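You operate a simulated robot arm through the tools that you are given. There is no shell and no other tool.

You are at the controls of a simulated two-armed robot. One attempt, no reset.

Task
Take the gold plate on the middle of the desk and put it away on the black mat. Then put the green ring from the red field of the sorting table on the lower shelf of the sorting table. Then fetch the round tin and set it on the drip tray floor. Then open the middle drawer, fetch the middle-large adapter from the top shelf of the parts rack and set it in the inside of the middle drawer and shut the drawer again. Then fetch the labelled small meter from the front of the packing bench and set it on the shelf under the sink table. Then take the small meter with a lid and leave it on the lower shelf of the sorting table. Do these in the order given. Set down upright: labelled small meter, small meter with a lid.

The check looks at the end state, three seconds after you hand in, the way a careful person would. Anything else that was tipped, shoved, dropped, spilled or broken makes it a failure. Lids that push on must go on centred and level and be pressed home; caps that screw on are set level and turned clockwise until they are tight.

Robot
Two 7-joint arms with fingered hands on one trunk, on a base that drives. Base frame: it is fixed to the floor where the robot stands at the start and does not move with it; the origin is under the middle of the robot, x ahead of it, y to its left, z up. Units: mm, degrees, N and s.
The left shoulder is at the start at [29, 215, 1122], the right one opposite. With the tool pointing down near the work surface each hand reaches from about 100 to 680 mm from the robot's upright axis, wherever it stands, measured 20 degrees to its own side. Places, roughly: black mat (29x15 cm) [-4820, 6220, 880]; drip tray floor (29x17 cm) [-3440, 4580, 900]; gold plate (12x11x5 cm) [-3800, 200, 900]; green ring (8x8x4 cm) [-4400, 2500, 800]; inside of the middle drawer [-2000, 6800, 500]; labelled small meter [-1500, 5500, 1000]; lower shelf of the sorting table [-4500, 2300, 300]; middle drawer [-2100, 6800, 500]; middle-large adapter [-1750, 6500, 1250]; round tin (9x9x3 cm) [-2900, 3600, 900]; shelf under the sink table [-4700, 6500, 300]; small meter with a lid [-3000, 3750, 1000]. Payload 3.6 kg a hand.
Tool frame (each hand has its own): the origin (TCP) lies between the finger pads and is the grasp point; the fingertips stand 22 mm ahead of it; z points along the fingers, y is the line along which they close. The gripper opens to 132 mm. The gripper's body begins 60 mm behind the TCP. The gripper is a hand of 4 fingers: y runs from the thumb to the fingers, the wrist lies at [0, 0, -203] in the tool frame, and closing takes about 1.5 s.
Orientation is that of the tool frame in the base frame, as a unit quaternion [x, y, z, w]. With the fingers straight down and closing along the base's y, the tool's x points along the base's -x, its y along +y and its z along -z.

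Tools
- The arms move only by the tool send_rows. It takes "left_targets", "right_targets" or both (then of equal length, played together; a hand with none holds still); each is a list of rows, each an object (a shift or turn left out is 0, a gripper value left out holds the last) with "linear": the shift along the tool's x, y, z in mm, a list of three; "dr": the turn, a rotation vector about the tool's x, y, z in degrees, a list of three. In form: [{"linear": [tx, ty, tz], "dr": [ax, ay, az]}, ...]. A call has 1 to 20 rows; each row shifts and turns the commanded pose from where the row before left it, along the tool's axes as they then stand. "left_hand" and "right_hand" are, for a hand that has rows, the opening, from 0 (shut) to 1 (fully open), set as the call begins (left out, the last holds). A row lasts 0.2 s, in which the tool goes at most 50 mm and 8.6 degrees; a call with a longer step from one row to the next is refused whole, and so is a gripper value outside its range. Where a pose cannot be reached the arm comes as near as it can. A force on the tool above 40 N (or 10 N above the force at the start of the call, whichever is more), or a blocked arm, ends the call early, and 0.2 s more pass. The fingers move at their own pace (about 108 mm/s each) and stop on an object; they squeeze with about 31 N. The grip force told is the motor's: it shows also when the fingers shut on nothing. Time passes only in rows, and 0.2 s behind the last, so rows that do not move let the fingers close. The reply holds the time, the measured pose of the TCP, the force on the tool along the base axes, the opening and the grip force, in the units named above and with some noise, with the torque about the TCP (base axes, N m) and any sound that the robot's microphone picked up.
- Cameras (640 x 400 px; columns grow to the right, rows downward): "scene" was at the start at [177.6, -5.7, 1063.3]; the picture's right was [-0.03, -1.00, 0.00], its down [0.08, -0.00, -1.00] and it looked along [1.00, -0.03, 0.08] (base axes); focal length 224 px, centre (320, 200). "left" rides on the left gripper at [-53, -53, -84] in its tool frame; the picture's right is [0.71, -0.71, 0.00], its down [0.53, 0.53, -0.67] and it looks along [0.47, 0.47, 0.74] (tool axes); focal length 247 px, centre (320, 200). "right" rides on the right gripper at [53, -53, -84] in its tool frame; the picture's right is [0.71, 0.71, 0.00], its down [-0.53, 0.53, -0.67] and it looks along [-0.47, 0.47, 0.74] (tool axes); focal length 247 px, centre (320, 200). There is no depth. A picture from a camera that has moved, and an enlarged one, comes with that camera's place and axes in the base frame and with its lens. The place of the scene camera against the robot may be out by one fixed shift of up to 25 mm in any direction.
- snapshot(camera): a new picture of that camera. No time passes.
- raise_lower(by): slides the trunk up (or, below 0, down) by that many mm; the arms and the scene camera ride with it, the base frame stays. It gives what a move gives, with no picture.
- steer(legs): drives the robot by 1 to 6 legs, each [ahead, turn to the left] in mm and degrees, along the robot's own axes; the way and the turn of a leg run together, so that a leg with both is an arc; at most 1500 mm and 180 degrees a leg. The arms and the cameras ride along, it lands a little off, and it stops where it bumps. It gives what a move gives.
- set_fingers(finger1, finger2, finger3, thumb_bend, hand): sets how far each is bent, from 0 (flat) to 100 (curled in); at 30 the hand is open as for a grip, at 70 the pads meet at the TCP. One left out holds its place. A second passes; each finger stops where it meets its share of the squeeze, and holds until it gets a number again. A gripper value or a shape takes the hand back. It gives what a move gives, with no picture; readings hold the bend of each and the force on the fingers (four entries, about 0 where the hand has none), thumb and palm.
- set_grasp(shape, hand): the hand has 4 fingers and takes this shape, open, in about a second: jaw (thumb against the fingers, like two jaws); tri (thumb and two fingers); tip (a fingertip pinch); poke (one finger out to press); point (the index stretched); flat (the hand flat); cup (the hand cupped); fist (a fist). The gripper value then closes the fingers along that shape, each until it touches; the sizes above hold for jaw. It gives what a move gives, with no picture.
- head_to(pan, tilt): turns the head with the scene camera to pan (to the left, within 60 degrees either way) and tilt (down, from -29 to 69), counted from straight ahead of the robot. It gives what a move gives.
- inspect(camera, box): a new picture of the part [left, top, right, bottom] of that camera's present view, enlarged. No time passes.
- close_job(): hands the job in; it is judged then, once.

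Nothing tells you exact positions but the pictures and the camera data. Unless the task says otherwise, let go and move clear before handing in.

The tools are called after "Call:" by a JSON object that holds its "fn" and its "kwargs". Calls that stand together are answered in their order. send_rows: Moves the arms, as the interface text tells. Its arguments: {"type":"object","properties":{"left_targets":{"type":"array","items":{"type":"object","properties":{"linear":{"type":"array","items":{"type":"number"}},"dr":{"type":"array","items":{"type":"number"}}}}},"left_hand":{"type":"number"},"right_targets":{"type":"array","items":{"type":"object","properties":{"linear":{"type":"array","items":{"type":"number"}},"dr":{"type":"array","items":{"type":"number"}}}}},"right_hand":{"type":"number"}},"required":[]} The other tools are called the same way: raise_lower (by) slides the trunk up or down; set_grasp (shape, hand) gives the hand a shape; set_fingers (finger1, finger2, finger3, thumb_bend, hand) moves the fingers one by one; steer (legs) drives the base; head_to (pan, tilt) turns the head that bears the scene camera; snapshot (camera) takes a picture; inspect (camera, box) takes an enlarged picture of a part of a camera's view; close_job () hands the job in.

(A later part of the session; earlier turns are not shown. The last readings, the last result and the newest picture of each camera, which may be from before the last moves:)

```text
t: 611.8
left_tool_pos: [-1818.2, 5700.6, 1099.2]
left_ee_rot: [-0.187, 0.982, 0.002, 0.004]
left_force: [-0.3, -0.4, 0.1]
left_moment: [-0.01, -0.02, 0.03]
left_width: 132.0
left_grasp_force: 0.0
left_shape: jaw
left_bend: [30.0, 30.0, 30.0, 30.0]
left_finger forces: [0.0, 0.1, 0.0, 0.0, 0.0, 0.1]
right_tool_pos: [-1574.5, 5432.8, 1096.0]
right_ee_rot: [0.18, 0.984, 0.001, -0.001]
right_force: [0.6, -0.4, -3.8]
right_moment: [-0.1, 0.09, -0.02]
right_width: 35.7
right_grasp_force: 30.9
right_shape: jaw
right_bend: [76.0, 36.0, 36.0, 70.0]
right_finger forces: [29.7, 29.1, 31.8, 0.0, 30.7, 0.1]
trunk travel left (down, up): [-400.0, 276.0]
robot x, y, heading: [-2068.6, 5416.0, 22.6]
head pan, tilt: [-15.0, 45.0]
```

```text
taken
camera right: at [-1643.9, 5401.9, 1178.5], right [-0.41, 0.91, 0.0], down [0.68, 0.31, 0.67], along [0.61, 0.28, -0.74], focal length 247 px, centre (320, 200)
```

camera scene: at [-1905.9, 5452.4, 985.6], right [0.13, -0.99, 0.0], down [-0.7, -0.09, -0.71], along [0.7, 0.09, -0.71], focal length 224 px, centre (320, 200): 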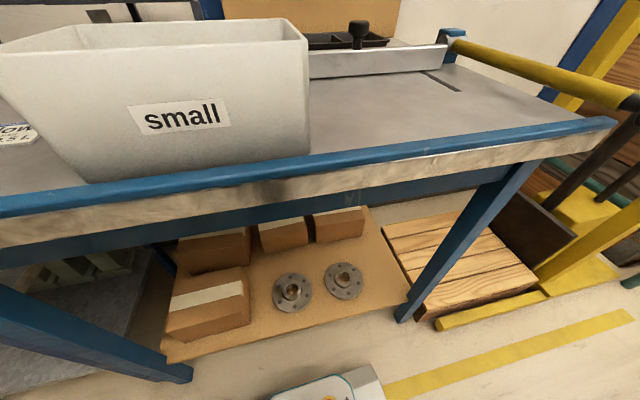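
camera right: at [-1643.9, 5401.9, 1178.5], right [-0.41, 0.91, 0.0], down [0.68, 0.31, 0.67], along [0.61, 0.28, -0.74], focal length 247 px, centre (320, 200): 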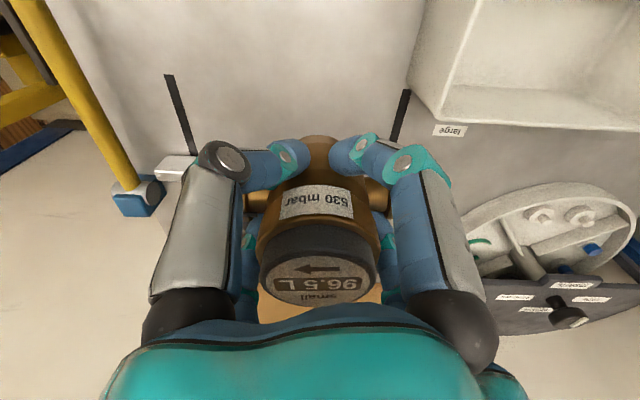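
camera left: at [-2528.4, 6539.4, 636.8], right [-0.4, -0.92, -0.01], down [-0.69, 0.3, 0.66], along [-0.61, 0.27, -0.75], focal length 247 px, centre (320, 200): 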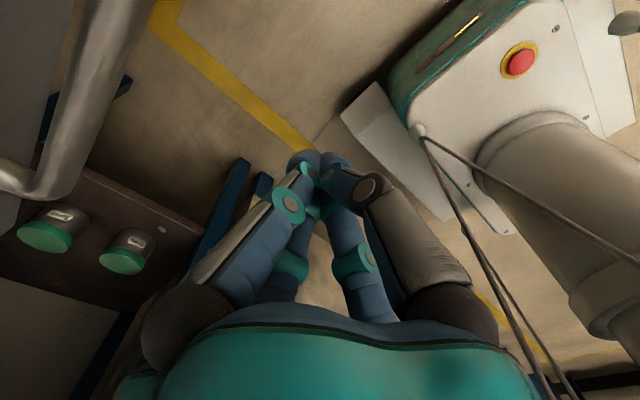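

The meter is held well. I'll draw it in, reverse from the bench, and travel around to the sink table.

Call:
{"fn": "steer", "kwargs": {"legs": [[-400, 0]]}}

Call:
{"fn": "send_rows", "kwargs": {"right_targets": [{"linear": [11, -24.5, 0]}, {"linear": [11, -24.5, 0]}, {"linear": [11, -24.5, 0]}, {"linear": [11, -24.5, 0]}]}}

Call:
{"fn": "steer", "kwargs": {"legs": [[0, 29]]}}

Call:
{"fn": "steer", "kwargs": {"legs": [[0, 29]]}}

Call:
{"fn": "steer", "kwargs": {"legs": [[0, 30]]}}

Call:
{"fn": "steer", "kwargs": {"legs": [[1000, 0]]}}

```text
t: 614.3
left_tool_pos: [-2195.2, 5544.9, 1100.0]
left_ee_rot: [-0.189, 0.982, 0.001, 0.004]
left_force: [1.1, 0.2, 0.7]
left_moment: [-0.01, -0.02, -0.01]
left_width: 131.8
left_grasp_force: 0.1
left_shape: jaw
left_bend: [30.0, 30.0, 30.0, 30.0]
left_finger forces: [0.1, 0.0, 0.1, 0.0, 0.0, 0.0]
right_tool_pos: [-1950.2, 5280.8, 1096.6]
right_ee_rot: [0.175, 0.985, 0.001, -0.001]
right_force: [-0.2, -0.7, -3.7]
right_moment: [-0.01, 0.03, -0.01]
right_width: 35.7
right_grasp_force: 30.9
right_shape: jaw
right_bend: [76.0, 36.0, 36.0, 70.0]
right_finger forces: [29.7, 29.2, 31.8, 0.0, 30.6, 0.1]
trunk travel left (down, up): [-400.0, 276.0]
robot x, y, heading: [-2445.9, 5260.1, 22.5]
head pan, tilt: [-15.0, 45.0]
```

```text
t: 615.3
left_tool_pos: [-2196.4, 5544.8, 1101.3]
left_ee_rot: [-0.19, 0.982, 0.001, 0.003]
left_force: [0.6, -0.2, 0.4]
left_moment: [-0.01, -0.03, 0.01]
left_width: 132.2
left_grasp_force: 0.1
left_shape: jaw
left_bend: [30.0, 30.0, 30.0, 30.0]
left_finger forces: [0.1, 0.1, 0.0, 0.0, 0.1, 0.0]
right_tool_pos: [-2026.1, 5202.6, 1097.5]
right_ee_rot: [0.177, 0.984, 0.001, -0.001]
right_force: [0.2, 0.6, -4.6]
right_moment: [-0.04, 0.07, -0.01]
right_width: 35.8
right_grasp_force: 31.1
right_shape: jaw
right_bend: [76.0, 36.0, 36.0, 70.0]
right_finger forces: [29.7, 29.7, 32.4, 0.0, 30.5, 0.0]
trunk travel left (down, up): [-400.0, 276.0]
robot x, y, heading: [-2447.9, 5255.2, 22.9]
head pan, tilt: [-15.0, 45.0]
```

```text
t: 617.2
left_tool_pos: [-2366.8, 5631.6, 1100.0]
left_ee_rot: [-0.43, 0.903, 0.001, 0.004]
left_force: [0.5, 0.2, 0.1]
left_moment: [0.01, -0.02, -0.01]
left_width: 131.9
left_grasp_force: 0.0
left_shape: jaw
left_bend: [30.0, 30.0, 30.0, 30.0]
left_finger forces: [0.0, 0.0, 0.1, 0.0, 0.0, 0.1]
right_tool_pos: [-2051.8, 5414.4, 1096.6]
right_ee_rot: [-0.077, 0.997, -0.002, -0.002]
right_force: [-0.8, -0.5, -4.1]
right_moment: [-0.05, 0.03, -0.02]
right_width: 35.8
right_grasp_force: 31.0
right_shape: jaw
right_bend: [76.0, 36.0, 36.0, 70.0]
right_finger forces: [28.9, 29.5, 32.8, 0.0, 30.5, 0.1]
trunk travel left (down, up): [-400.0, 276.0]
robot x, y, heading: [-2428.0, 5240.7, 52.4]
head pan, tilt: [-15.0, 45.0]
```

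```text
t: 619.0
left_tool_pos: [-2561.2, 5613.4, 1100.7]
left_ee_rot: [-0.64, 0.768, 0.002, 0.002]
left_force: [1.1, -0.8, 0.7]
left_moment: [0.01, 0.05, 0.02]
left_width: 132.0
left_grasp_force: 0.1
left_shape: jaw
left_bend: [30.0, 30.0, 30.0, 30.0]
left_finger forces: [0.0, 0.0, 0.0, 0.0, 0.1, 0.0]
right_tool_pos: [-2180.3, 5575.0, 1097.9]
right_ee_rot: [-0.321, 0.947, -0.001, -0.002]
right_force: [0.3, 0.3, -3.7]
right_moment: [-0.08, 0.03, -0.04]
right_width: 35.4
right_grasp_force: 30.8
right_shape: jaw
right_bend: [76.0, 36.0, 36.0, 70.0]
right_finger forces: [28.6, 29.8, 33.7, 0.0, 30.4, 0.0]
trunk travel left (down, up): [-400.0, 276.0]
robot x, y, heading: [-2403.8, 5241.8, 81.1]
head pan, tilt: [-15.0, 45.0]
```

```text
t: 620.9
left_tool_pos: [-2728.2, 5483.8, 1101.3]
left_ee_rot: [0.82, -0.573, -0.002, -0.001]
left_force: [0.7, -0.1, 0.2]
left_moment: [0.0, -0.01, 0.0]
left_width: 131.8
left_grasp_force: 0.1
left_shape: jaw
left_bend: [30.0, 30.0, 30.0, 30.0]
left_finger forces: [0.0, 0.0, 0.0, 0.1, 0.0, 0.0]
right_tool_pos: [-2379.5, 5643.4, 1097.5]
right_ee_rot: [-0.558, 0.83, -0.002, -0.002]
right_force: [-0.4, 0.2, -4.5]
right_moment: [-0.07, -0.05, -0.03]
right_width: 35.4
right_grasp_force: 30.7
right_shape: jaw
right_bend: [76.0, 36.0, 36.0, 70.0]
right_finger forces: [28.5, 30.4, 34.4, 0.0, 30.3, 0.0]
trunk travel left (down, up): [-400.0, 276.0]
robot x, y, heading: [-2381.5, 5251.1, 110.8]
head pan, tilt: [-15.0, 45.0]
```

```text
t: 626.1
left_tool_pos: [-3095.4, 6405.0, 1101.4]
left_ee_rot: [0.824, -0.566, -0.002, -0.002]
left_force: [0.3, -0.1, 0.1]
left_moment: [-0.01, 0.01, -0.04]
left_width: 131.8
left_grasp_force: 0.1
left_shape: jaw
left_bend: [30.0, 30.0, 30.0, 30.0]
left_finger forces: [0.0, 0.0, 0.0, 0.0, 0.0, 0.1]
right_tool_pos: [-2749.8, 6568.7, 1098.4]
right_ee_rot: [-0.566, 0.825, 0.0, -0.002]
right_force: [0.3, -0.6, -5.0]
right_moment: [-0.06, -0.02, -0.02]
right_width: 34.9
right_grasp_force: 31.2
right_shape: jaw
right_bend: [76.0, 36.0, 36.0, 70.0]
right_finger forces: [29.0, 31.4, 35.1, 0.0, 30.6, 0.1]
trunk travel left (down, up): [-400.0, 276.0]
robot x, y, heading: [-2744.7, 6175.6, 112.0]
head pan, tilt: [-15.0, 45.0]
```

Call:
{"fn": "send_rows", "kwargs": {"right_targets": [{"linear": [-16, -17, 0]}, {"linear": [-16, -17, 0]}, {"linear": [-16, -17, 0]}], "left_targets": [{"linear": [0, -24, 0]}, {"linear": [0, -24, 0]}, {"linear": [0, -24, 0]}]}}

Call:
{"fn": "steer", "kwargs": {"legs": [[0, 30]]}}

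Call:
{"fn": "steer", "kwargs": {"legs": [[0, 30]]}}

Call:
{"fn": "steer", "kwargs": {"legs": [[0, 30]]}}

Call:
{"fn": "steer", "kwargs": {"legs": [[1500, 0]]}}

Call:
{"fn": "snapshot", "kwargs": {"camera": "right"}}

```text
t: 626.9
left_tool_pos: [-3027.6, 6431.0, 1101.6]
left_ee_rot: [0.825, -0.566, -0.004, -0.001]
left_force: [0.3, 0.2, -0.1]
left_moment: [-0.02, 0.01, 0.02]
left_width: 131.9
left_grasp_force: 0.0
left_shape: jaw
left_bend: [30.0, 30.0, 30.0, 30.0]
left_finger forces: [0.0, 0.0, 0.1, 0.1, 0.1, 0.0]
right_tool_pos: [-2683.5, 6596.9, 1097.9]
right_ee_rot: [-0.565, 0.825, -0.001, -0.002]
right_force: [-0.5, -0.3, -4.1]
right_moment: [-0.05, -0.03, -0.01]
right_width: 35.2
right_grasp_force: 31.2
right_shape: jaw
right_bend: [76.0, 36.0, 36.0, 70.0]
right_finger forces: [28.7, 31.5, 35.1, 0.0, 30.2, 0.1]
trunk travel left (down, up): [-400.0, 276.0]
robot x, y, heading: [-2744.8, 6180.6, 111.9]
head pan, tilt: [-15.0, 45.0]
```

```text
t: 628.8
left_tool_pos: [-3115.9, 6253.2, 1102.1]
left_ee_rot: [0.943, -0.333, -0.004, -0.001]
left_force: [-0.4, 1.1, 0.1]
left_moment: [-0.01, -0.01, 0.03]
left_width: 132.0
left_grasp_force: 0.1
left_shape: jaw
left_bend: [30.0, 30.0, 30.0, 30.0]
left_finger forces: [0.0, 0.0, 0.0, 0.0, 0.0, 0.1]
right_tool_pos: [-2901.1, 6567.8, 1097.4]
right_ee_rot: [0.76, -0.65, 0.0, 0.0]
right_force: [0.6, -0.1, -3.9]
right_moment: [-0.04, -0.08, 0.01]
right_width: 35.1
right_grasp_force: 31.1
right_shape: jaw
right_bend: [76.0, 36.0, 36.0, 70.0]
right_finger forces: [28.2, 31.2, 35.2, 0.1, 30.2, 0.1]
trunk travel left (down, up): [-400.0, 276.0]
robot x, y, heading: [-2729.1, 6195.5, 141.9]
head pan, tilt: [-15.0, 45.0]
```

```text
t: 630.7
left_tool_pos: [-3093.6, 6048.4, 1102.1]
left_ee_rot: [0.997, -0.076, -0.004, 0.0]
left_force: [-0.3, 0.3, 0.0]
left_moment: [-0.02, 0.01, 0.02]
left_width: 131.7
left_grasp_force: 0.0
left_shape: jaw
left_bend: [30.0, 30.0, 30.0, 30.0]
left_finger forces: [0.0, 0.1, 0.1, 0.1, 0.0, 0.0]
right_tool_pos: [-3066.2, 6430.0, 1097.7]
right_ee_rot: [0.903, -0.429, 0.001, 0.0]
right_force: [-0.3, 0.0, -4.2]
right_moment: [0.02, -0.08, 0.0]
right_width: 35.1
right_grasp_force: 30.9
right_shape: jaw
right_bend: [76.0, 36.0, 36.0, 70.0]
right_finger forces: [28.1, 31.5, 35.5, 0.0, 29.9, 0.0]
trunk travel left (down, up): [-400.0, 276.0]
robot x, y, heading: [-2726.7, 6218.2, 172.4]
head pan, tilt: [-15.0, 45.0]
```

```text
t: 632.6
left_tool_pos: [-2958.7, 5887.7, 1101.1]
left_ee_rot: [0.983, 0.185, -0.003, 0.0]
left_force: [0.3, -0.7, -0.2]
left_moment: [-0.03, 0.03, 0.0]
left_width: 131.9
left_grasp_force: 0.1
left_shape: jaw
left_bend: [30.0, 30.0, 30.0, 30.0]
left_finger forces: [0.0, 0.0, 0.0, 0.1, 0.0, 0.0]
right_tool_pos: [-3126.3, 6232.5, 1097.7]
right_ee_rot: [0.983, -0.183, 0.001, 0.0]
right_force: [-0.1, 0.0, -5.0]
right_moment: [0.04, -0.08, 0.03]
right_width: 34.9
right_grasp_force: 30.8
right_shape: jaw
right_bend: [76.0, 36.0, 36.0, 70.0]
right_finger forces: [28.0, 31.8, 36.0, 0.0, 29.7, 0.1]
trunk travel left (down, up): [-400.0, 276.0]
robot x, y, heading: [-2735.9, 6250.1, -158.1]
head pan, tilt: [-15.0, 45.0]
```

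```text
t: 640.2
left_tool_pos: [-4378.0, 5333.3, 1101.4]
left_ee_rot: [0.984, 0.179, -0.004, 0.0]
left_force: [0.2, -0.1, -0.7]
left_moment: [0.01, 0.02, 0.01]
left_width: 132.2
left_grasp_force: 0.1
left_shape: jaw
left_bend: [30.0, 30.0, 30.0, 30.0]
left_finger forces: [0.1, 0.0, 0.0, 0.1, 0.0, 0.0]
right_tool_pos: [-4541.2, 5679.1, 1100.3]
right_ee_rot: [0.982, -0.187, 0.0, 0.001]
right_force: [0.6, 0.5, -4.3]
right_moment: [0.03, -0.06, 0.01]
right_width: 35.0
right_grasp_force: 30.6
right_shape: jaw
right_bend: [76.0, 36.0, 36.0, 70.0]
right_finger forces: [28.2, 32.3, 36.4, 0.0, 29.9, 0.0]
trunk travel left (down, up): [-400.0, 276.0]
robot x, y, heading: [-4154.8, 5687.8, -158.8]
head pan, tilt: [-15.0, 45.0]
```

```text
taken
camera right: at [-4473.0, 5708.4, 1181.8], right [0.4, -0.92, 0.0], down [-0.68, -0.3, 0.67], along [-0.61, -0.27, -0.74], focal length 247 px, centre (320, 200)
```

right: 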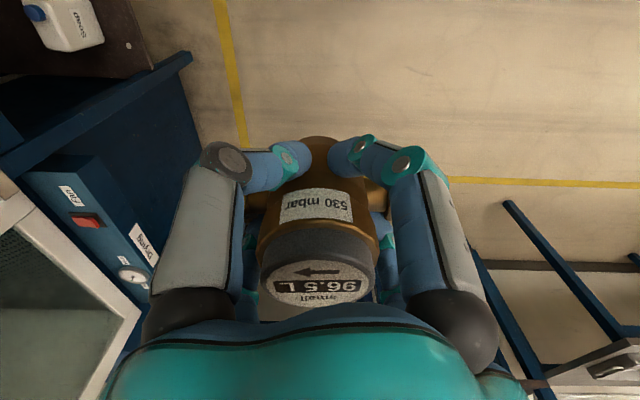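

The meter rides well. I'll go 150 mm further, then turn right to face the sink table.

Call:
{"fn": "steer", "kwargs": {"legs": [[150, 0]]}}

Call:
{"fn": "steer", "kwargs": {"legs": [[0, -30]]}}

Call:
{"fn": "steer", "kwargs": {"legs": [[0, -30]]}}

Call:
{"fn": "steer", "kwargs": {"legs": [[0, -30]]}}

Call:
{"fn": "head_to", "kwargs": {"pan": 0, "tilt": 30}}

Call:
{"fn": "snapshot", "kwargs": {"camera": "scene"}}

```text
t: 641.5
left_tool_pos: [-4519.1, 5277.0, 1102.8]
left_ee_rot: [0.984, 0.18, -0.003, 0.001]
left_force: [0.2, 0.7, -1.4]
left_moment: [0.04, -0.02, 0.0]
left_width: 131.7
left_grasp_force: 0.0
left_shape: jaw
left_bend: [30.0, 30.0, 30.0, 30.0]
left_finger forces: [0.0, 0.1, 0.1, 0.0, 0.0, 0.0]
right_tool_pos: [-4683.7, 5623.6, 1099.3]
right_ee_rot: [0.983, -0.186, 0.001, 0.0]
right_force: [0.6, 0.1, -4.7]
right_moment: [0.05, -0.06, 0.02]
right_width: 34.8
right_grasp_force: 31.1
right_shape: jaw
right_bend: [76.0, 36.0, 36.0, 70.0]
right_finger forces: [28.3, 32.4, 36.5, 0.1, 29.9, 0.0]
trunk travel left (down, up): [-400.0, 276.0]
robot x, y, heading: [-4292.2, 5636.8, -158.6]
head pan, tilt: [-15.0, 45.0]
```

```text
t: 643.4
left_tool_pos: [-4662.9, 5436.3, 1103.3]
left_ee_rot: [0.997, -0.079, -0.003, 0.0]
left_force: [0.0, 1.1, 0.5]
left_moment: [0.03, -0.01, 0.01]
left_width: 131.9
left_grasp_force: 0.0
left_shape: jaw
left_bend: [30.0, 30.0, 30.0, 30.0]
left_finger forces: [0.0, 0.0, 0.0, 0.0, 0.1, 0.1]
right_tool_pos: [-4633.5, 5817.7, 1098.9]
right_ee_rot: [0.902, -0.432, 0.001, 0.0]
right_force: [0.1, -0.2, -4.7]
right_moment: [-0.04, -0.06, -0.01]
right_width: 34.9
right_grasp_force: 31.5
right_shape: jaw
right_bend: [76.0, 36.0, 36.0, 70.0]
right_finger forces: [28.1, 32.5, 36.3, 0.1, 29.6, 0.1]
trunk travel left (down, up): [-400.0, 276.0]
robot x, y, heading: [-4294.7, 5612.1, 171.6]
head pan, tilt: [-15.0, 45.0]
```

```text
t: 645.3
left_tool_pos: [-4700.1, 5646.2, 1103.9]
left_ee_rot: [0.942, -0.335, -0.003, -0.001]
left_force: [-0.3, 0.0, 0.0]
left_moment: [0.0, 0.01, 0.02]
left_width: 131.8
left_grasp_force: 0.1
left_shape: jaw
left_bend: [30.0, 30.0, 30.0, 30.0]
left_finger forces: [0.0, 0.0, 0.1, 0.1, 0.0, 0.1]
right_tool_pos: [-4484.2, 5962.0, 1099.7]
right_ee_rot: [0.759, -0.651, 0.0, 0.001]
right_force: [0.1, 0.1, -4.8]
right_moment: [-0.02, -0.06, 0.02]
right_width: 34.9
right_grasp_force: 30.3
right_shape: jaw
right_bend: [76.0, 36.0, 36.0, 70.0]
right_finger forces: [28.1, 33.0, 36.6, 0.0, 29.5, 0.0]
trunk travel left (down, up): [-400.0, 276.0]
robot x, y, heading: [-4310.7, 5590.2, 141.5]
head pan, tilt: [-15.0, 45.0]
```

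```text
t: 647.2
left_tool_pos: [-4624.0, 5832.7, 1102.4]
left_ee_rot: [0.826, -0.564, -0.004, -0.002]
left_force: [0.5, -1.4, -0.4]
left_moment: [0.03, 0.01, -0.01]
left_width: 131.9
left_grasp_force: 0.1
left_shape: jaw
left_bend: [30.0, 30.0, 30.0, 30.0]
left_finger forces: [0.0, 0.0, 0.1, 0.0, 0.0, 0.0]
right_tool_pos: [-4278.6, 6001.1, 1099.9]
right_ee_rot: [-0.567, 0.823, -0.001, -0.001]
right_force: [0.8, 0.0, -4.3]
right_moment: [-0.09, -0.02, -0.01]
right_width: 34.7
right_grasp_force: 31.1
right_shape: jaw
right_bend: [76.0, 36.0, 36.0, 70.0]
right_finger forces: [28.1, 33.2, 36.7, 0.1, 29.4, 0.1]
trunk travel left (down, up): [-400.0, 276.0]
robot x, y, heading: [-4334.3, 5583.7, 112.0]
head pan, tilt: [-15.0, 45.0]
```

```text
t: 648.0
left_tool_pos: [-4623.6, 5830.2, 1104.9]
left_ee_rot: [0.826, -0.564, -0.004, -0.002]
left_force: [-0.6, -0.2, 0.5]
left_moment: [0.0, -0.05, -0.02]
left_width: 132.3
left_grasp_force: 0.1
left_shape: jaw
left_bend: [30.0, 30.0, 30.0, 30.0]
left_finger forces: [0.1, 0.1, 0.0, 0.0, 0.1, 0.0]
right_tool_pos: [-4280.0, 5998.5, 1101.9]
right_ee_rot: [-0.568, 0.823, -0.001, 0.0]
right_force: [0.0, -0.1, -4.3]
right_moment: [-0.1, -0.08, -0.03]
right_width: 34.8
right_grasp_force: 31.1
right_shape: jaw
right_bend: [76.0, 36.0, 36.0, 70.0]
right_finger forces: [28.3, 33.7, 36.8, 0.0, 29.6, 0.0]
trunk travel left (down, up): [-400.0, 276.0]
robot x, y, heading: [-4335.2, 5582.9, 111.8]
head pan, tilt: [0.0, 30.0]
```

```text
taken
camera scene: at [-4385.7, 5734.7, 1008.1], right [0.93, 0.38, 0.0], down [0.19, -0.46, -0.87], along [-0.33, 0.8, -0.5], focal length 224 px, centre (320, 200)
```

scene: 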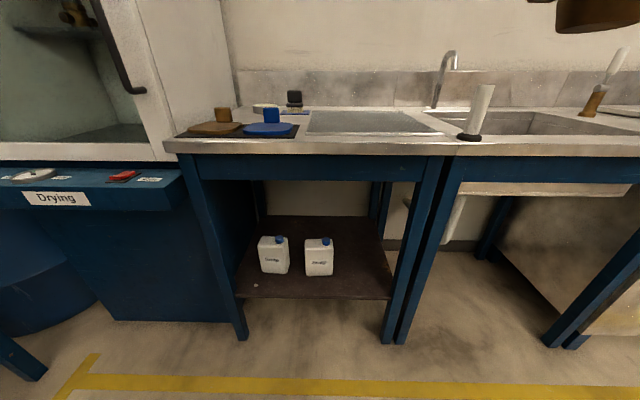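

I see the two soap bottles on the shelf; its right part is free. To keep my forearm clear of the right table leg I'll first shift the robot about 115 mm to the left.

Call:
{"fn": "steer", "kwargs": {"legs": [[0, 20]]}}

Call:
{"fn": "steer", "kwargs": {"legs": [[0, 20]]}}

Call:
{"fn": "steer", "kwargs": {"legs": [[180, 0]]}}

Call:
{"fn": "steer", "kwargs": {"legs": [[0, -20]]}}

Call:
{"fn": "steer", "kwargs": {"legs": [[0, -20]]}}

Call:
{"fn": "raise_lower", "kwargs": {"by": -260}}

```text
t: 649.5
left_tool_pos: [-4688.8, 5715.2, 1103.5]
left_ee_rot: [0.911, -0.412, -0.004, -0.001]
left_force: [0.2, 0.4, 0.8]
left_moment: [0.01, 0.0, 0.01]
left_width: 132.0
left_grasp_force: 0.0
left_shape: jaw
left_bend: [30.0, 30.0, 30.0, 30.0]
left_finger forces: [0.0, 0.0, 0.0, 0.0, 0.0, 0.0]
right_tool_pos: [-4422.8, 5990.7, 1101.6]
right_ee_rot: [-0.702, 0.713, -0.001, 0.0]
right_force: [-0.7, -0.6, -5.2]
right_moment: [-0.06, -0.08, 0.01]
right_width: 34.8
right_grasp_force: 30.7
right_shape: jaw
right_bend: [76.0, 36.0, 36.0, 70.0]
right_finger forces: [27.8, 33.4, 36.8, 0.0, 29.3, 0.0]
trunk travel left (down, up): [-400.0, 276.0]
robot x, y, heading: [-4320.9, 5591.6, 132.0]
head pan, tilt: [0.0, 30.0]
```

```text
t: 651.0
left_tool_pos: [-4708.3, 5580.0, 1106.0]
left_ee_rot: [0.969, -0.246, -0.005, 0.0]
left_force: [0.9, -0.5, -0.7]
left_moment: [0.01, -0.02, -0.01]
left_width: 132.1
left_grasp_force: 0.1
left_shape: jaw
left_bend: [30.0, 30.0, 30.0, 30.0]
left_finger forces: [0.0, 0.0, 0.0, 0.0, 0.0, 0.0]
right_tool_pos: [-4552.5, 5931.1, 1101.7]
right_ee_rot: [0.815, -0.58, 0.001, 0.001]
right_force: [-0.2, -0.4, -4.0]
right_moment: [-0.06, -0.04, 0.02]
right_width: 34.5
right_grasp_force: 30.9
right_shape: jaw
right_bend: [76.0, 36.0, 36.0, 70.0]
right_finger forces: [27.5, 32.9, 36.8, 0.0, 29.2, 0.0]
trunk travel left (down, up): [-400.0, 276.0]
robot x, y, heading: [-4312.8, 5603.3, 152.3]
head pan, tilt: [0.0, 30.0]
```

```text
t: 652.5
left_tool_pos: [-4869.4, 5666.7, 1105.4]
left_ee_rot: [0.969, -0.248, -0.003, 0.0]
left_force: [-0.6, -0.5, -0.1]
left_moment: [0.0, -0.03, 0.04]
left_width: 131.8
left_grasp_force: 0.1
left_shape: jaw
left_bend: [30.0, 30.0, 30.0, 30.0]
left_finger forces: [0.1, 0.0, 0.1, 0.1, 0.0, 0.0]
right_tool_pos: [-4712.1, 6015.4, 1102.0]
right_ee_rot: [0.815, -0.58, 0.001, 0.0]
right_force: [-1.3, 0.0, -4.8]
right_moment: [-0.06, -0.07, -0.01]
right_width: 34.4
right_grasp_force: 30.8
right_shape: jaw
right_bend: [76.0, 36.0, 36.0, 70.0]
right_finger forces: [27.6, 32.9, 37.0, 0.0, 29.2, 0.1]
trunk travel left (down, up): [-400.0, 276.0]
robot x, y, heading: [-4468.0, 5688.0, 152.3]
head pan, tilt: [0.0, 30.0]
```

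```text
t: 654.0
left_tool_pos: [-4853.6, 5808.4, 1107.0]
left_ee_rot: [0.909, -0.416, -0.003, 0.0]
left_force: [0.3, 0.3, 0.9]
left_moment: [0.0, -0.01, 0.02]
left_width: 132.2
left_grasp_force: 0.0
left_shape: jaw
left_bend: [30.0, 30.0, 30.0, 30.0]
left_finger forces: [0.1, 0.0, 0.1, 0.0, 0.0, 0.1]
right_tool_pos: [-4584.4, 6081.8, 1103.8]
right_ee_rot: [-0.699, 0.716, -0.002, -0.002]
right_force: [-0.4, -0.7, -4.5]
right_moment: [-0.05, -0.03, -0.04]
right_width: 34.6
right_grasp_force: 30.9
right_shape: jaw
right_bend: [76.0, 36.0, 36.0, 70.0]
right_finger forces: [27.6, 32.9, 36.9, 0.1, 29.1, 0.0]
trunk travel left (down, up): [-400.0, 276.0]
robot x, y, heading: [-4483.0, 5679.1, 131.7]
head pan, tilt: [0.0, 30.0]
```

```text
t: 655.5
left_tool_pos: [-4788.7, 5925.2, 1106.4]
left_ee_rot: [0.825, -0.565, -0.004, -0.001]
left_force: [0.1, -0.6, -0.3]
left_moment: [-0.01, 0.0, 0.0]
left_width: 132.2
left_grasp_force: 0.1
left_shape: jaw
left_bend: [30.0, 30.0, 30.0, 30.0]
left_finger forces: [0.0, 0.0, 0.1, 0.0, 0.1, 0.0]
right_tool_pos: [-4444.3, 6091.5, 1104.8]
right_ee_rot: [-0.567, 0.824, 0.0, 0.0]
right_force: [-0.1, 0.1, -4.6]
right_moment: [-0.07, 0.01, -0.04]
right_width: 34.4
right_grasp_force: 30.8
right_shape: jaw
right_bend: [76.0, 36.0, 36.0, 70.0]
right_finger forces: [27.6, 33.3, 37.0, 0.1, 29.2, 0.0]
trunk travel left (down, up): [-400.0, 276.0]
robot x, y, heading: [-4500.5, 5672.2, 112.1]
head pan, tilt: [0.0, 30.0]
```

```text
t: 658.2
left_tool_pos: [-4788.2, 5923.9, 847.6]
left_ee_rot: [0.826, -0.564, -0.005, -0.001]
left_force: [0.6, 0.8, 0.5]
left_moment: [0.0, 0.0, 0.0]
left_width: 131.8
left_grasp_force: 0.0
left_shape: jaw
left_bend: [30.0, 30.0, 30.0, 30.0]
left_finger forces: [0.0, 0.0, 0.0, 0.1, 0.1, 0.0]
right_tool_pos: [-4443.5, 6090.0, 844.0]
right_ee_rot: [-0.566, 0.824, 0.001, -0.001]
right_force: [0.4, 0.0, -4.3]
right_moment: [-0.16, -0.03, -0.01]
right_width: 34.4
right_grasp_force: 31.0
right_shape: jaw
right_bend: [76.0, 36.0, 36.0, 70.0]
right_finger forces: [27.9, 33.5, 37.1, 0.1, 29.1, 0.0]
trunk travel left (down, up): [-140.0, 536.0]
robot x, y, heading: [-4499.5, 5671.6, 111.7]
head pan, tilt: [0.0, 30.0]
```

I'll raise and tuck the left hand above counter height, and bring the meter hand right and down to shelf height in front of the table.

Call:
{"fn": "send_rows", "kwargs": {"right_targets": [{"linear": [-16.5, -17.9, 35]}, {"linear": [-16.5, -17.9, 35]}, {"linear": [-16.5, -17.9, 35]}, {"linear": [0, 0, 42]}, {"linear": [0, 0, 42]}, {"linear": [0, 0, 42]}, {"linear": [0, 0, 42]}, {"linear": [0, 0, 42]}, {"linear": [0, 0, 42]}, {"linear": [0, 0, 42]}, {"linear": [0, 0, 42]}, {"linear": [0, 0, 40]}], "left_targets": [{"linear": [12, -12, -40]}, {"linear": [12, -12, -40]}, {"linear": [12, -12, -40]}, {"linear": [12, -12, -40]}, {"linear": [12, -12, -40]}, {"linear": [0, 0, 0]}, {"linear": [0, 0, 0]}, {"linear": [0, 0, 0]}, {"linear": [0, 0, 0]}, {"linear": [0, 0, 0]}, {"linear": [0, 0, 0]}, {"linear": [0, 0, 0]}]}}

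Call:
{"fn": "head_to", "kwargs": {"pan": -15, "tilt": 25}}

Call:
{"fn": "snapshot", "kwargs": {"camera": "scene"}}

```text
t: 660.8
left_tool_pos: [-4709.8, 5888.9, 1048.8]
left_ee_rot: [0.825, -0.565, -0.005, -0.002]
left_force: [-0.2, 0.9, -1.0]
left_moment: [-0.01, -0.01, 0.03]
left_width: 132.1
left_grasp_force: 0.0
left_shape: jaw
left_bend: [30.0, 30.0, 30.0, 30.0]
left_finger forces: [0.0, 0.0, 0.1, 0.0, 0.0, 0.1]
right_tool_pos: [-4375.2, 6116.0, 363.6]
right_ee_rot: [-0.566, 0.824, 0.0, -0.001]
right_force: [0.2, 0.3, -4.9]
right_moment: [-0.07, -0.07, -0.02]
right_width: 34.5
right_grasp_force: 31.4
right_shape: jaw
right_bend: [76.0, 36.0, 36.0, 70.0]
right_finger forces: [28.0, 34.6, 36.3, 0.0, 28.7, 0.0]
trunk travel left (down, up): [-140.0, 536.0]
robot x, y, heading: [-4501.3, 5673.5, 111.9]
head pan, tilt: [0.0, 30.0]
```

```text
t: 661.6
left_tool_pos: [-4710.1, 5888.1, 1049.3]
left_ee_rot: [0.825, -0.566, -0.005, -0.001]
left_force: [-0.3, -0.7, 0.6]
left_moment: [0.01, 0.04, 0.0]
left_width: 132.0
left_grasp_force: 0.0
left_shape: jaw
left_bend: [30.0, 30.0, 30.0, 30.0]
left_finger forces: [0.1, 0.0, 0.0, 0.0, 0.0, 0.0]
right_tool_pos: [-4375.1, 6116.3, 364.0]
right_ee_rot: [-0.566, 0.824, 0.0, -0.001]
right_force: [-0.1, -0.3, -4.5]
right_moment: [-0.07, -0.03, 0.03]
right_width: 34.1
right_grasp_force: 31.0
right_shape: jaw
right_bend: [76.0, 36.0, 36.0, 70.0]
right_finger forces: [28.0, 34.6, 36.3, 0.0, 28.6, 0.0]
trunk travel left (down, up): [-140.0, 536.0]
robot x, y, heading: [-4502.3, 5674.6, 111.8]
head pan, tilt: [-15.0, 25.0]
```

```text
taken
camera scene: at [-4531.0, 5840.1, 745.3], right [0.99, 0.12, 0.0], down [0.05, -0.42, -0.91], along [-0.11, 0.9, -0.42], focal length 224 px, centre (320, 200)
```

scene: 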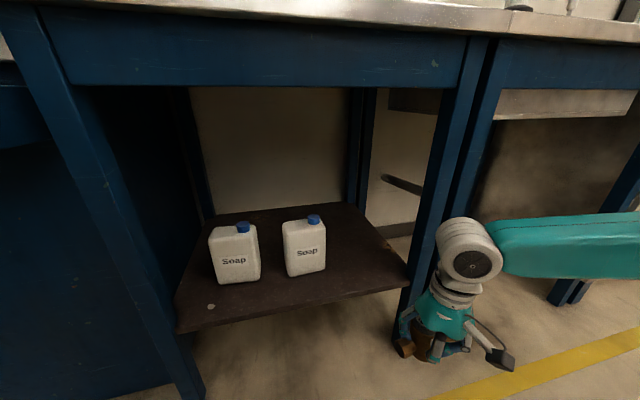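

My forearm would come too close to the right leg at that spot, so I'll place the meter slightly further left, in front of and beside the right bottle. I'll shift the hand 42 mm left and drive in part way.

Call:
{"fn": "send_rows", "kwargs": {"right_targets": [{"linear": [14.3, 15.5, 0]}, {"linear": [14.2, 15.4, 0]}]}}

Call:
{"fn": "steer", "kwargs": {"legs": [[170, 0]]}}

Call:
{"fn": "snapshot", "kwargs": {"camera": "scene"}}

Call:
{"fn": "snapshot", "kwargs": {"camera": "right"}}

```text
t: 662.2
left_tool_pos: [-4710.9, 5887.5, 1049.6]
left_ee_rot: [0.825, -0.565, -0.003, -0.002]
left_force: [-0.1, 0.0, -0.9]
left_moment: [-0.04, 0.0, 0.01]
left_width: 132.1
left_grasp_force: 0.1
left_shape: jaw
left_bend: [30.0, 30.0, 30.0, 30.0]
left_finger forces: [0.0, 0.1, 0.0, 0.0, 0.0, 0.0]
right_tool_pos: [-4413.9, 6101.6, 362.8]
right_ee_rot: [-0.566, 0.825, 0.0, 0.0]
right_force: [0.3, -0.7, -4.3]
right_moment: [-0.08, -0.05, -0.03]
right_width: 34.1
right_grasp_force: 31.0
right_shape: jaw
right_bend: [76.0, 36.0, 36.0, 70.0]
right_finger forces: [27.9, 35.0, 36.6, 0.1, 28.7, 0.0]
trunk travel left (down, up): [-140.0, 536.0]
robot x, y, heading: [-4499.9, 5671.5, 112.2]
head pan, tilt: [-15.0, 25.0]
```

```text
t: 663.6
left_tool_pos: [-4772.5, 6047.1, 1047.9]
left_ee_rot: [0.824, -0.567, -0.004, -0.001]
left_force: [-0.7, -0.1, 0.0]
left_moment: [0.01, -0.03, 0.0]
left_width: 131.8
left_grasp_force: 0.1
left_shape: jaw
left_bend: [30.0, 30.0, 30.0, 30.0]
left_finger forces: [0.0, 0.0, 0.1, 0.0, 0.1, 0.0]
right_tool_pos: [-4475.9, 6259.0, 363.1]
right_ee_rot: [-0.565, 0.825, -0.001, 0.0]
right_force: [0.4, -0.5, -4.6]
right_moment: [-0.04, -0.05, -0.02]
right_width: 34.3
right_grasp_force: 31.2
right_shape: jaw
right_bend: [76.0, 36.0, 36.0, 70.0]
right_finger forces: [27.9, 35.1, 36.5, 0.0, 28.7, 0.0]
trunk travel left (down, up): [-140.0, 536.0]
robot x, y, heading: [-4563.5, 5832.4, 111.7]
head pan, tilt: [-15.0, 25.0]
```

```text
taken
camera scene: at [-4594.1, 5998.7, 745.3], right [0.99, 0.12, 0.0], down [0.05, -0.42, -0.91], along [-0.11, 0.9, -0.42], focal length 224 px, centre (320, 200)
```

scene: 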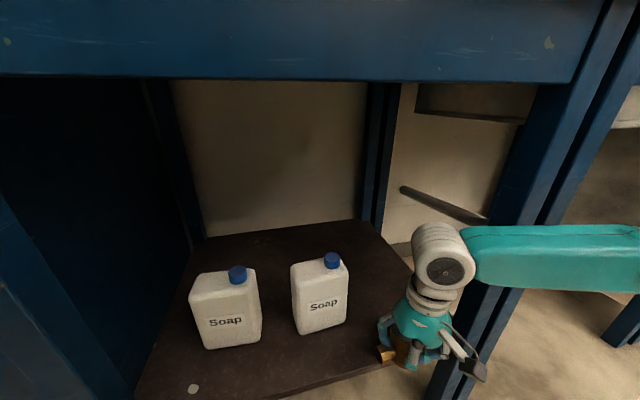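

```text
taken
camera right: at [-4445.8, 6190.3, 445.2], right [-0.92, -0.4, 0.0], down [-0.3, 0.68, 0.67], along [-0.27, 0.61, -0.74], focal length 247 px, centre (320, 200)
```

right: 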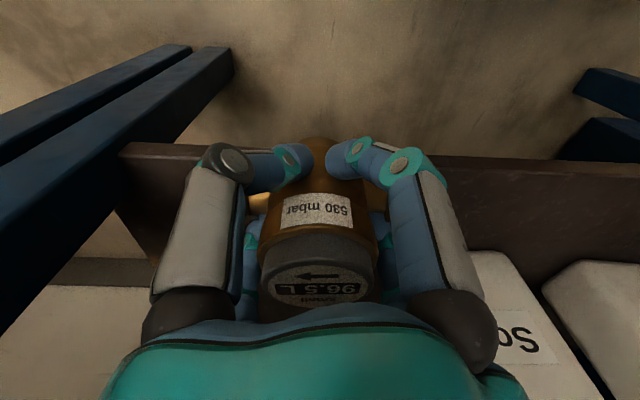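

The shelf edge is just ahead of the meter; the way in is clear. I'll drive the remaining 90 mm and check.

Call:
{"fn": "steer", "kwargs": {"legs": [[90, 0]]}}

Call:
{"fn": "snapshot", "kwargs": {"camera": "scene"}}

Call:
{"fn": "snapshot", "kwargs": {"camera": "right"}}

```text
t: 664.7
left_tool_pos: [-4792.4, 6094.9, 1058.1]
left_ee_rot: [0.821, -0.57, -0.015, -0.016]
left_force: [0.7, -0.4, -1.0]
left_moment: [0.0, 0.0, 0.03]
left_width: 132.2
left_grasp_force: 0.1
left_shape: jaw
left_bend: [30.0, 30.0, 30.0, 30.0]
left_finger forces: [0.0, 0.0, 0.0, 0.0, 0.0, 0.0]
right_tool_pos: [-4494.1, 6300.1, 360.3]
right_ee_rot: [-0.568, 0.823, -0.011, -0.004]
right_force: [0.8, 0.1, -4.3]
right_moment: [-0.08, 0.02, -0.02]
right_width: 34.3
right_grasp_force: 31.3
right_shape: jaw
right_bend: [76.0, 36.0, 36.0, 70.0]
right_finger forces: [28.5, 35.3, 36.8, 0.1, 28.8, 0.0]
trunk travel left (down, up): [-140.0, 536.0]
robot x, y, heading: [-4592.0, 5892.4, 111.8]
head pan, tilt: [-15.0, 25.0]
stopped in leg 1: the robot was blocked; the commanded pose is now the measured one
```

```text
taken
camera scene: at [-4615.8, 6052.4, 747.3], right [0.99, 0.12, 0.0], down [0.05, -0.41, -0.91], along [-0.11, 0.9, -0.41], focal length 224 px, centre (320, 200)
```

scene: 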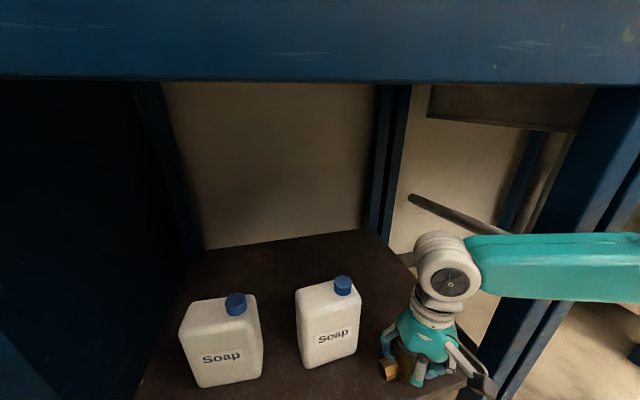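

```text
taken
camera right: at [-4464.2, 6232.5, 444.3], right [-0.91, -0.41, 0.0], down [-0.31, 0.69, 0.65], along [-0.27, 0.59, -0.76], focal length 247 px, centre (320, 200)
```

right: 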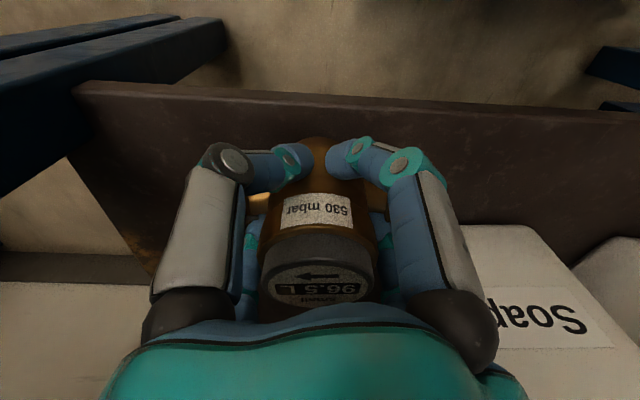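

The drive stopped early — my left elbow probably met the drying unit. I'll back off 30 mm and do the rest with the arm instead.

Call:
{"fn": "steer", "kwargs": {"legs": [[-30, 0]]}}

Call:
{"fn": "head_to", "kwargs": {"pan": 60, "tilt": 0}}

Call:
{"fn": "snapshot", "kwargs": {"camera": "scene"}}

Call:
{"fn": "snapshot", "kwargs": {"camera": "left"}}

```text
t: 665.5
left_tool_pos: [-4784.7, 6077.3, 1053.8]
left_ee_rot: [0.823, -0.568, -0.008, -0.007]
left_force: [-0.2, 1.1, -0.1]
left_moment: [0.01, 0.0, 0.04]
left_width: 132.1
left_grasp_force: 0.0
left_shape: jaw
left_bend: [30.0, 30.0, 30.0, 30.0]
left_finger forces: [0.1, 0.1, 0.1, 0.0, 0.0, 0.0]
right_tool_pos: [-4483.3, 6276.6, 356.0]
right_ee_rot: [-0.567, 0.823, -0.015, -0.006]
right_force: [-0.9, -0.6, -4.9]
right_moment: [-0.09, -0.02, -0.03]
right_width: 34.4
right_grasp_force: 30.8
right_shape: jaw
right_bend: [76.0, 36.0, 36.0, 70.0]
right_finger forces: [28.5, 35.5, 36.8, 0.0, 28.7, 0.0]
trunk travel left (down, up): [-140.0, 536.0]
robot x, y, heading: [-4578.9, 5867.3, 111.9]
head pan, tilt: [-15.0, 25.0]
```

```text
t: 667.0
left_tool_pos: [-4786.2, 6078.7, 1054.2]
left_ee_rot: [0.823, -0.569, -0.007, -0.008]
left_force: [0.3, 0.3, -0.6]
left_moment: [-0.02, -0.03, 0.01]
left_width: 131.9
left_grasp_force: 0.1
left_shape: jaw
left_bend: [30.0, 30.0, 30.0, 30.0]
left_finger forces: [0.0, 0.0, 0.0, 0.0, 0.0, 0.0]
right_tool_pos: [-4483.9, 6275.4, 356.9]
right_ee_rot: [-0.568, 0.823, -0.016, -0.005]
right_force: [0.2, 0.3, -4.0]
right_moment: [-0.07, -0.06, -0.02]
right_width: 34.6
right_grasp_force: 31.1
right_shape: jaw
right_bend: [76.0, 36.0, 36.0, 70.0]
right_finger forces: [28.5, 35.4, 36.9, 0.0, 28.8, 0.0]
trunk travel left (down, up): [-140.0, 536.0]
robot x, y, heading: [-4581.6, 5865.8, 111.5]
head pan, tilt: [60.0, 0.0]
```

```text
taken
camera scene: at [-4685.6, 5953.8, 785.8], right [0.15, 0.99, 0.0], down [0.0, 0.0, -1.0], along [-0.99, 0.15, 0.0], focal length 224 px, centre (320, 200)
```

scene: 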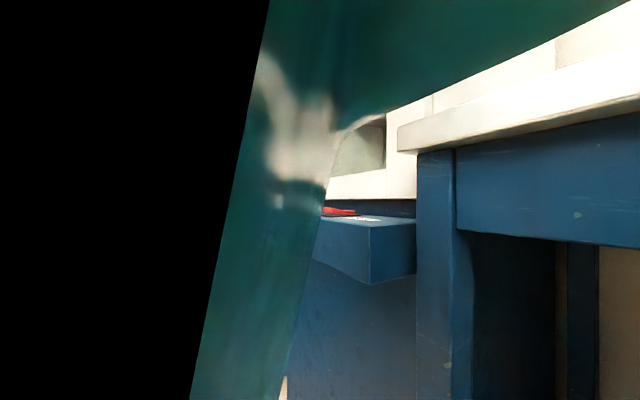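

```text
taken
camera left: at [-4754.3, 6147.2, 1139.5], right [0.91, -0.41, -0.01], down [-0.3, -0.69, 0.65], along [-0.28, -0.59, -0.76], focal length 247 px, centre (320, 200)
```

left: 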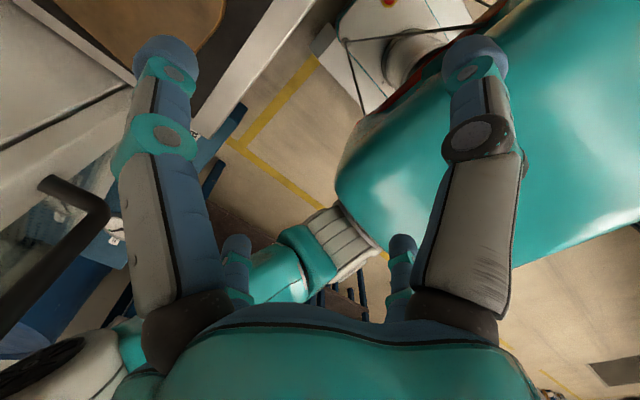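

Call:
{"fn": "send_rows", "kwargs": {"right_targets": [{"linear": [0, 0, -13], "dr": [-1.2, -1.5, 0]}, {"linear": [0, 0, -13]}, {"linear": [-17.5, 16, 0]}, {"linear": [-17.5, 16, 0]}, {"linear": [-17.5, 16, 0]}, {"linear": [0, 0, 0]}]}}

Call:
{"fn": "head_to", "kwargs": {"pan": -15, "tilt": 35}}

Call:
{"fn": "snapshot", "kwargs": {"camera": "scene"}}

Call:
{"fn": "snapshot", "kwargs": {"camera": "right"}}

```text
t: 668.4
left_tool_pos: [-4781.6, 6064.3, 1058.6]
left_ee_rot: [0.823, -0.568, -0.013, -0.013]
left_force: [0.1, 0.7, -0.7]
left_moment: [-0.02, -0.02, -0.01]
left_width: 132.0
left_grasp_force: 0.1
left_shape: jaw
left_bend: [30.0, 30.0, 30.0, 30.0]
left_finger forces: [0.1, 0.0, 0.0, 0.0, 0.1, 0.1]
right_tool_pos: [-4504.1, 6322.4, 378.6]
right_ee_rot: [-0.57, 0.821, -0.008, 0.0]
right_force: [-0.4, -0.4, -3.9]
right_moment: [-0.1, -0.02, 0.03]
right_width: 34.1
right_grasp_force: 30.7
right_shape: jaw
right_bend: [76.0, 36.0, 36.0, 70.0]
right_finger forces: [28.3, 35.6, 36.9, 0.0, 28.7, 0.0]
trunk travel left (down, up): [-140.0, 536.0]
robot x, y, heading: [-4581.0, 5865.1, 111.5]
head pan, tilt: [60.0, 0.0]
```

```text
t: 669.9
left_tool_pos: [-4784.5, 6066.6, 1059.3]
left_ee_rot: [0.823, -0.568, -0.012, -0.013]
left_force: [0.3, 0.3, 0.8]
left_moment: [-0.01, -0.04, 0.01]
left_width: 132.1
left_grasp_force: 0.1
left_shape: jaw
left_bend: [30.0, 30.0, 30.0, 30.0]
left_finger forces: [0.0, 0.0, 0.0, 0.0, 0.0, 0.0]
right_tool_pos: [-4503.5, 6323.0, 377.6]
right_ee_rot: [-0.57, 0.822, -0.008, 0.001]
right_force: [0.7, 0.5, -4.2]
right_moment: [-0.08, -0.03, 0.02]
right_width: 34.1
right_grasp_force: 31.5
right_shape: jaw
right_bend: [76.0, 36.0, 36.0, 70.0]
right_finger forces: [28.4, 35.7, 36.8, 0.1, 28.9, 0.0]
trunk travel left (down, up): [-140.0, 536.0]
robot x, y, heading: [-4578.2, 5868.8, 111.6]
head pan, tilt: [-15.0, 35.0]
```

```text
taken
camera scene: at [-4602.3, 6014.3, 733.4], right [0.99, 0.11, 0.0], down [0.06, -0.55, -0.83], along [-0.09, 0.83, -0.56], focal length 224 px, centre (320, 200)
```

scene: 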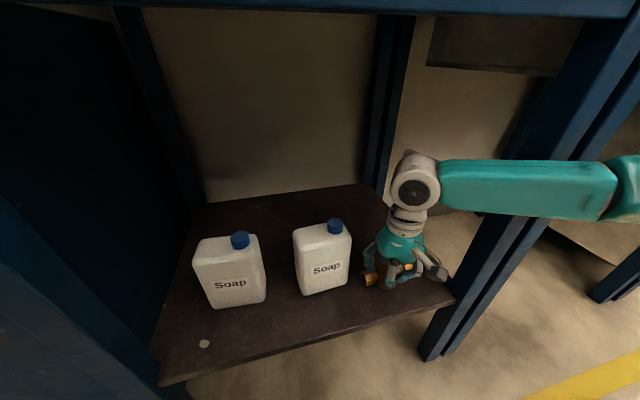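

```text
taken
camera right: at [-4474.0, 6255.8, 461.8], right [-0.91, -0.42, 0.0], down [-0.32, 0.69, 0.66], along [-0.27, 0.6, -0.76], focal length 247 px, centre (320, 200)
```

right: 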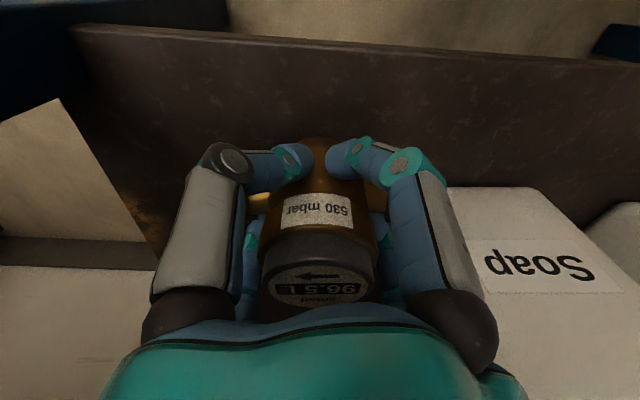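

The meter is over the shelf, about 50 mm inside its front edge and beside the bottle. I'll lower it until it touches.

Call:
{"fn": "send_rows", "kwargs": {"right_targets": [{"linear": [-5, 5, 6]}, {"linear": [0, 0, 6]}, {"linear": [0, 0, 6]}, {"linear": [0, 0, 0]}]}}

Call:
{"fn": "send_rows", "kwargs": {"right_targets": [{"linear": [0, 0, 4]}, {"linear": [0, 0, 4]}, {"linear": [0, 0, 4]}, {"linear": [0, 0, 0]}]}}

Call:
{"fn": "send_rows", "kwargs": {"right_targets": [{"linear": [0, 0, 4]}, {"linear": [0, 0, 4]}, {"linear": [0, 0, 4]}, {"linear": [0, 0, 0]}]}}

```text
t: 670.9
left_tool_pos: [-4785.9, 6064.3, 1056.7]
left_ee_rot: [0.823, -0.568, -0.012, -0.013]
left_force: [-0.2, -0.8, -0.4]
left_moment: [-0.03, -0.02, 0.0]
left_width: 131.9
left_grasp_force: 0.0
left_shape: jaw
left_bend: [30.0, 30.0, 30.0, 30.0]
left_finger forces: [0.0, 0.0, 0.0, 0.1, 0.0, 0.0]
right_tool_pos: [-4512.6, 6338.9, 369.0]
right_ee_rot: [-0.57, 0.822, 0.003, 0.003]
right_force: [-0.6, 0.3, -4.6]
right_moment: [-0.1, -0.06, -0.02]
right_width: 34.3
right_grasp_force: 31.2
right_shape: jaw
right_bend: [76.0, 36.0, 36.0, 70.0]
right_finger forces: [28.4, 35.5, 36.9, 0.0, 28.8, 0.0]
trunk travel left (down, up): [-140.0, 536.0]
robot x, y, heading: [-4580.6, 5868.9, 111.6]
head pan, tilt: [-15.0, 35.0]
```

```text
t: 671.9
left_tool_pos: [-4788.8, 6065.3, 1055.4]
left_ee_rot: [0.823, -0.568, -0.01, -0.015]
left_force: [0.0, 0.2, 0.3]
left_moment: [-0.01, 0.01, -0.03]
left_width: 131.8
left_grasp_force: 0.0
left_shape: jaw
left_bend: [30.0, 30.0, 30.0, 30.0]
left_finger forces: [0.1, 0.1, 0.0, 0.0, 0.1, 0.0]
right_tool_pos: [-4519.1, 6342.0, 360.6]
right_ee_rot: [-0.572, 0.82, 0.006, 0.001]
right_force: [0.0, -0.4, -4.6]
right_moment: [-0.1, -0.05, -0.02]
right_width: 34.3
right_grasp_force: 31.1
right_shape: jaw
right_bend: [76.0, 36.0, 36.0, 70.0]
right_finger forces: [28.5, 35.5, 36.9, 0.0, 28.8, 0.0]
trunk travel left (down, up): [-140.0, 536.0]
robot x, y, heading: [-4578.9, 5865.1, 111.8]
head pan, tilt: [-15.0, 35.0]
```

```text
t: 672.9
left_tool_pos: [-4788.4, 6065.9, 1058.1]
left_ee_rot: [0.823, -0.568, -0.01, -0.014]
left_force: [0.1, -0.8, 0.7]
left_moment: [-0.03, -0.03, -0.03]
left_width: 131.9
left_grasp_force: 0.0
left_shape: jaw
left_bend: [30.0, 30.0, 30.0, 30.0]
left_finger forces: [0.0, 0.0, 0.1, 0.0, 0.0, 0.0]
right_tool_pos: [-4518.8, 6346.9, 352.5]
right_ee_rot: [-0.571, 0.821, 0.011, 0.001]
right_force: [4.1, -8.5, 28.4]
right_moment: [0.65, 0.34, -0.01]
right_width: 34.3
right_grasp_force: 31.4
right_shape: jaw
right_bend: [76.0, 36.0, 36.0, 70.0]
right_finger forces: [33.5, 34.4, 39.1, 0.1, 33.9, 0.0]
trunk travel left (down, up): [-140.0, 536.0]
robot x, y, heading: [-4579.0, 5864.6, 111.6]
head pan, tilt: [-15.0, 35.0]
```

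The meter is standing on the shelf. I'll open the hand only as far as needed and check.

Call:
{"fn": "send_rows", "kwargs": {"right_targets": [{"linear": [0, 0, -1]}, {"linear": [0, 0, 0]}, {"linear": [0, 0, 0]}, {"linear": [0, 0, 0]}, {"linear": [0, 0, 0]}], "right_hand": 0.48}}

Call:
{"fn": "snapshot", "kwargs": {"camera": "right"}}

Call:
{"fn": "inspect", "kwargs": {"camera": "scene", "box": [280, 140, 480, 320]}}

```text
t: 674.0
left_tool_pos: [-4788.5, 6069.3, 1055.4]
left_ee_rot: [0.823, -0.568, -0.01, -0.013]
left_force: [0.0, -0.8, -0.2]
left_moment: [0.01, 0.03, -0.01]
left_width: 132.0
left_grasp_force: 0.0
left_shape: jaw
left_bend: [30.0, 30.0, 30.0, 30.0]
left_finger forces: [0.1, 0.0, 0.1, 0.1, 0.0, 0.0]
right_tool_pos: [-4519.9, 6345.2, 350.2]
right_ee_rot: [-0.572, 0.82, 0.007, 0.001]
right_force: [-1.1, 4.6, 13.9]
right_moment: [0.41, 0.17, -0.08]
right_width: 64.7
right_grasp_force: 0.0
right_shape: jaw
right_bend: [37.0, 35.0, 34.0, 70.0]
right_finger forces: [0.0, 6.4, 6.7, 0.0, 0.0, 0.0]
trunk travel left (down, up): [-140.0, 536.0]
robot x, y, heading: [-4580.5, 5865.2, 111.5]
head pan, tilt: [-15.0, 35.0]
```

```text
taken
camera right: at [-4487.9, 6275.5, 431.0], right [-0.91, -0.42, 0.0], down [-0.31, 0.67, 0.68], along [-0.28, 0.62, -0.73], focal length 247 px, centre (320, 200)
```

right: 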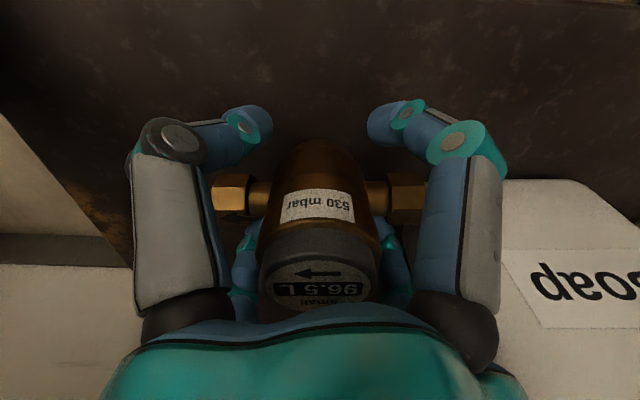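

```text
2.22 times, centred on (380, 230) of scene
camera zoom: at [-4609.0, 6020.9, 731.4], right [0.99, 0.12, 0.0], down [0.07, -0.56, -0.82], along [-0.09, 0.82, -0.57], focal length 497 px, centre (187, 133)
```

zoom: 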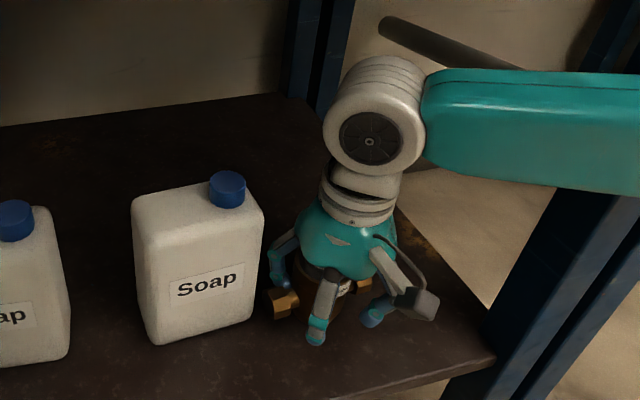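

Call:
{"fn": "send_rows", "kwargs": {"right_targets": [{"linear": [0, 0, -4]}, {"linear": [0, 0, -6]}, {"linear": [0, 0, -8]}, {"linear": [0, 0, 0]}]}}

Call:
{"fn": "snapshot", "kwargs": {"camera": "right"}}

```text
t: 675.0
left_tool_pos: [-4789.1, 6075.1, 1053.4]
left_ee_rot: [0.823, -0.568, -0.008, -0.01]
left_force: [0.0, 0.7, -0.3]
left_moment: [0.01, 0.0, 0.01]
left_width: 131.8
left_grasp_force: 0.1
left_shape: jaw
left_bend: [30.0, 30.0, 30.0, 30.0]
left_finger forces: [0.0, 0.1, 0.0, 0.0, 0.0, 0.0]
right_tool_pos: [-4520.4, 6338.3, 356.8]
right_ee_rot: [-0.572, 0.82, -0.004, -0.006]
right_force: [0.2, 0.4, -2.4]
right_moment: [-0.07, -0.04, 0.02]
right_width: 64.4
right_grasp_force: 0.1
right_shape: jaw
right_bend: [37.0, 36.0, 36.0, 70.0]
right_finger forces: [0.0, 1.5, 1.8, 0.0, 0.1, 0.0]
trunk travel left (down, up): [-140.0, 536.0]
robot x, y, heading: [-4576.3, 5864.6, 111.7]
head pan, tilt: [-15.0, 35.0]
```

```text
taken
camera right: at [-4488.6, 6270.0, 440.4], right [-0.91, -0.42, 0.01], down [-0.31, 0.68, 0.66], along [-0.28, 0.6, -0.75], focal length 247 px, centre (320, 200)
```

right: 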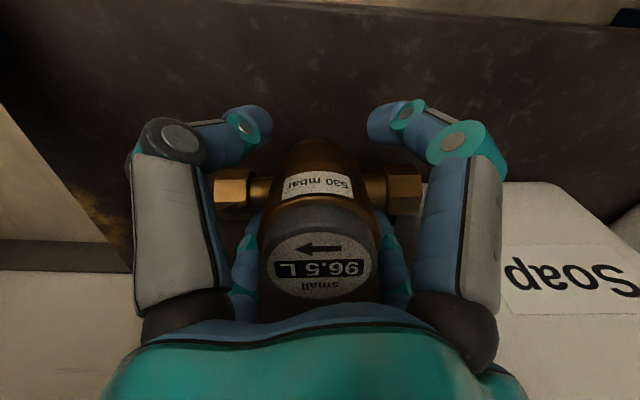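

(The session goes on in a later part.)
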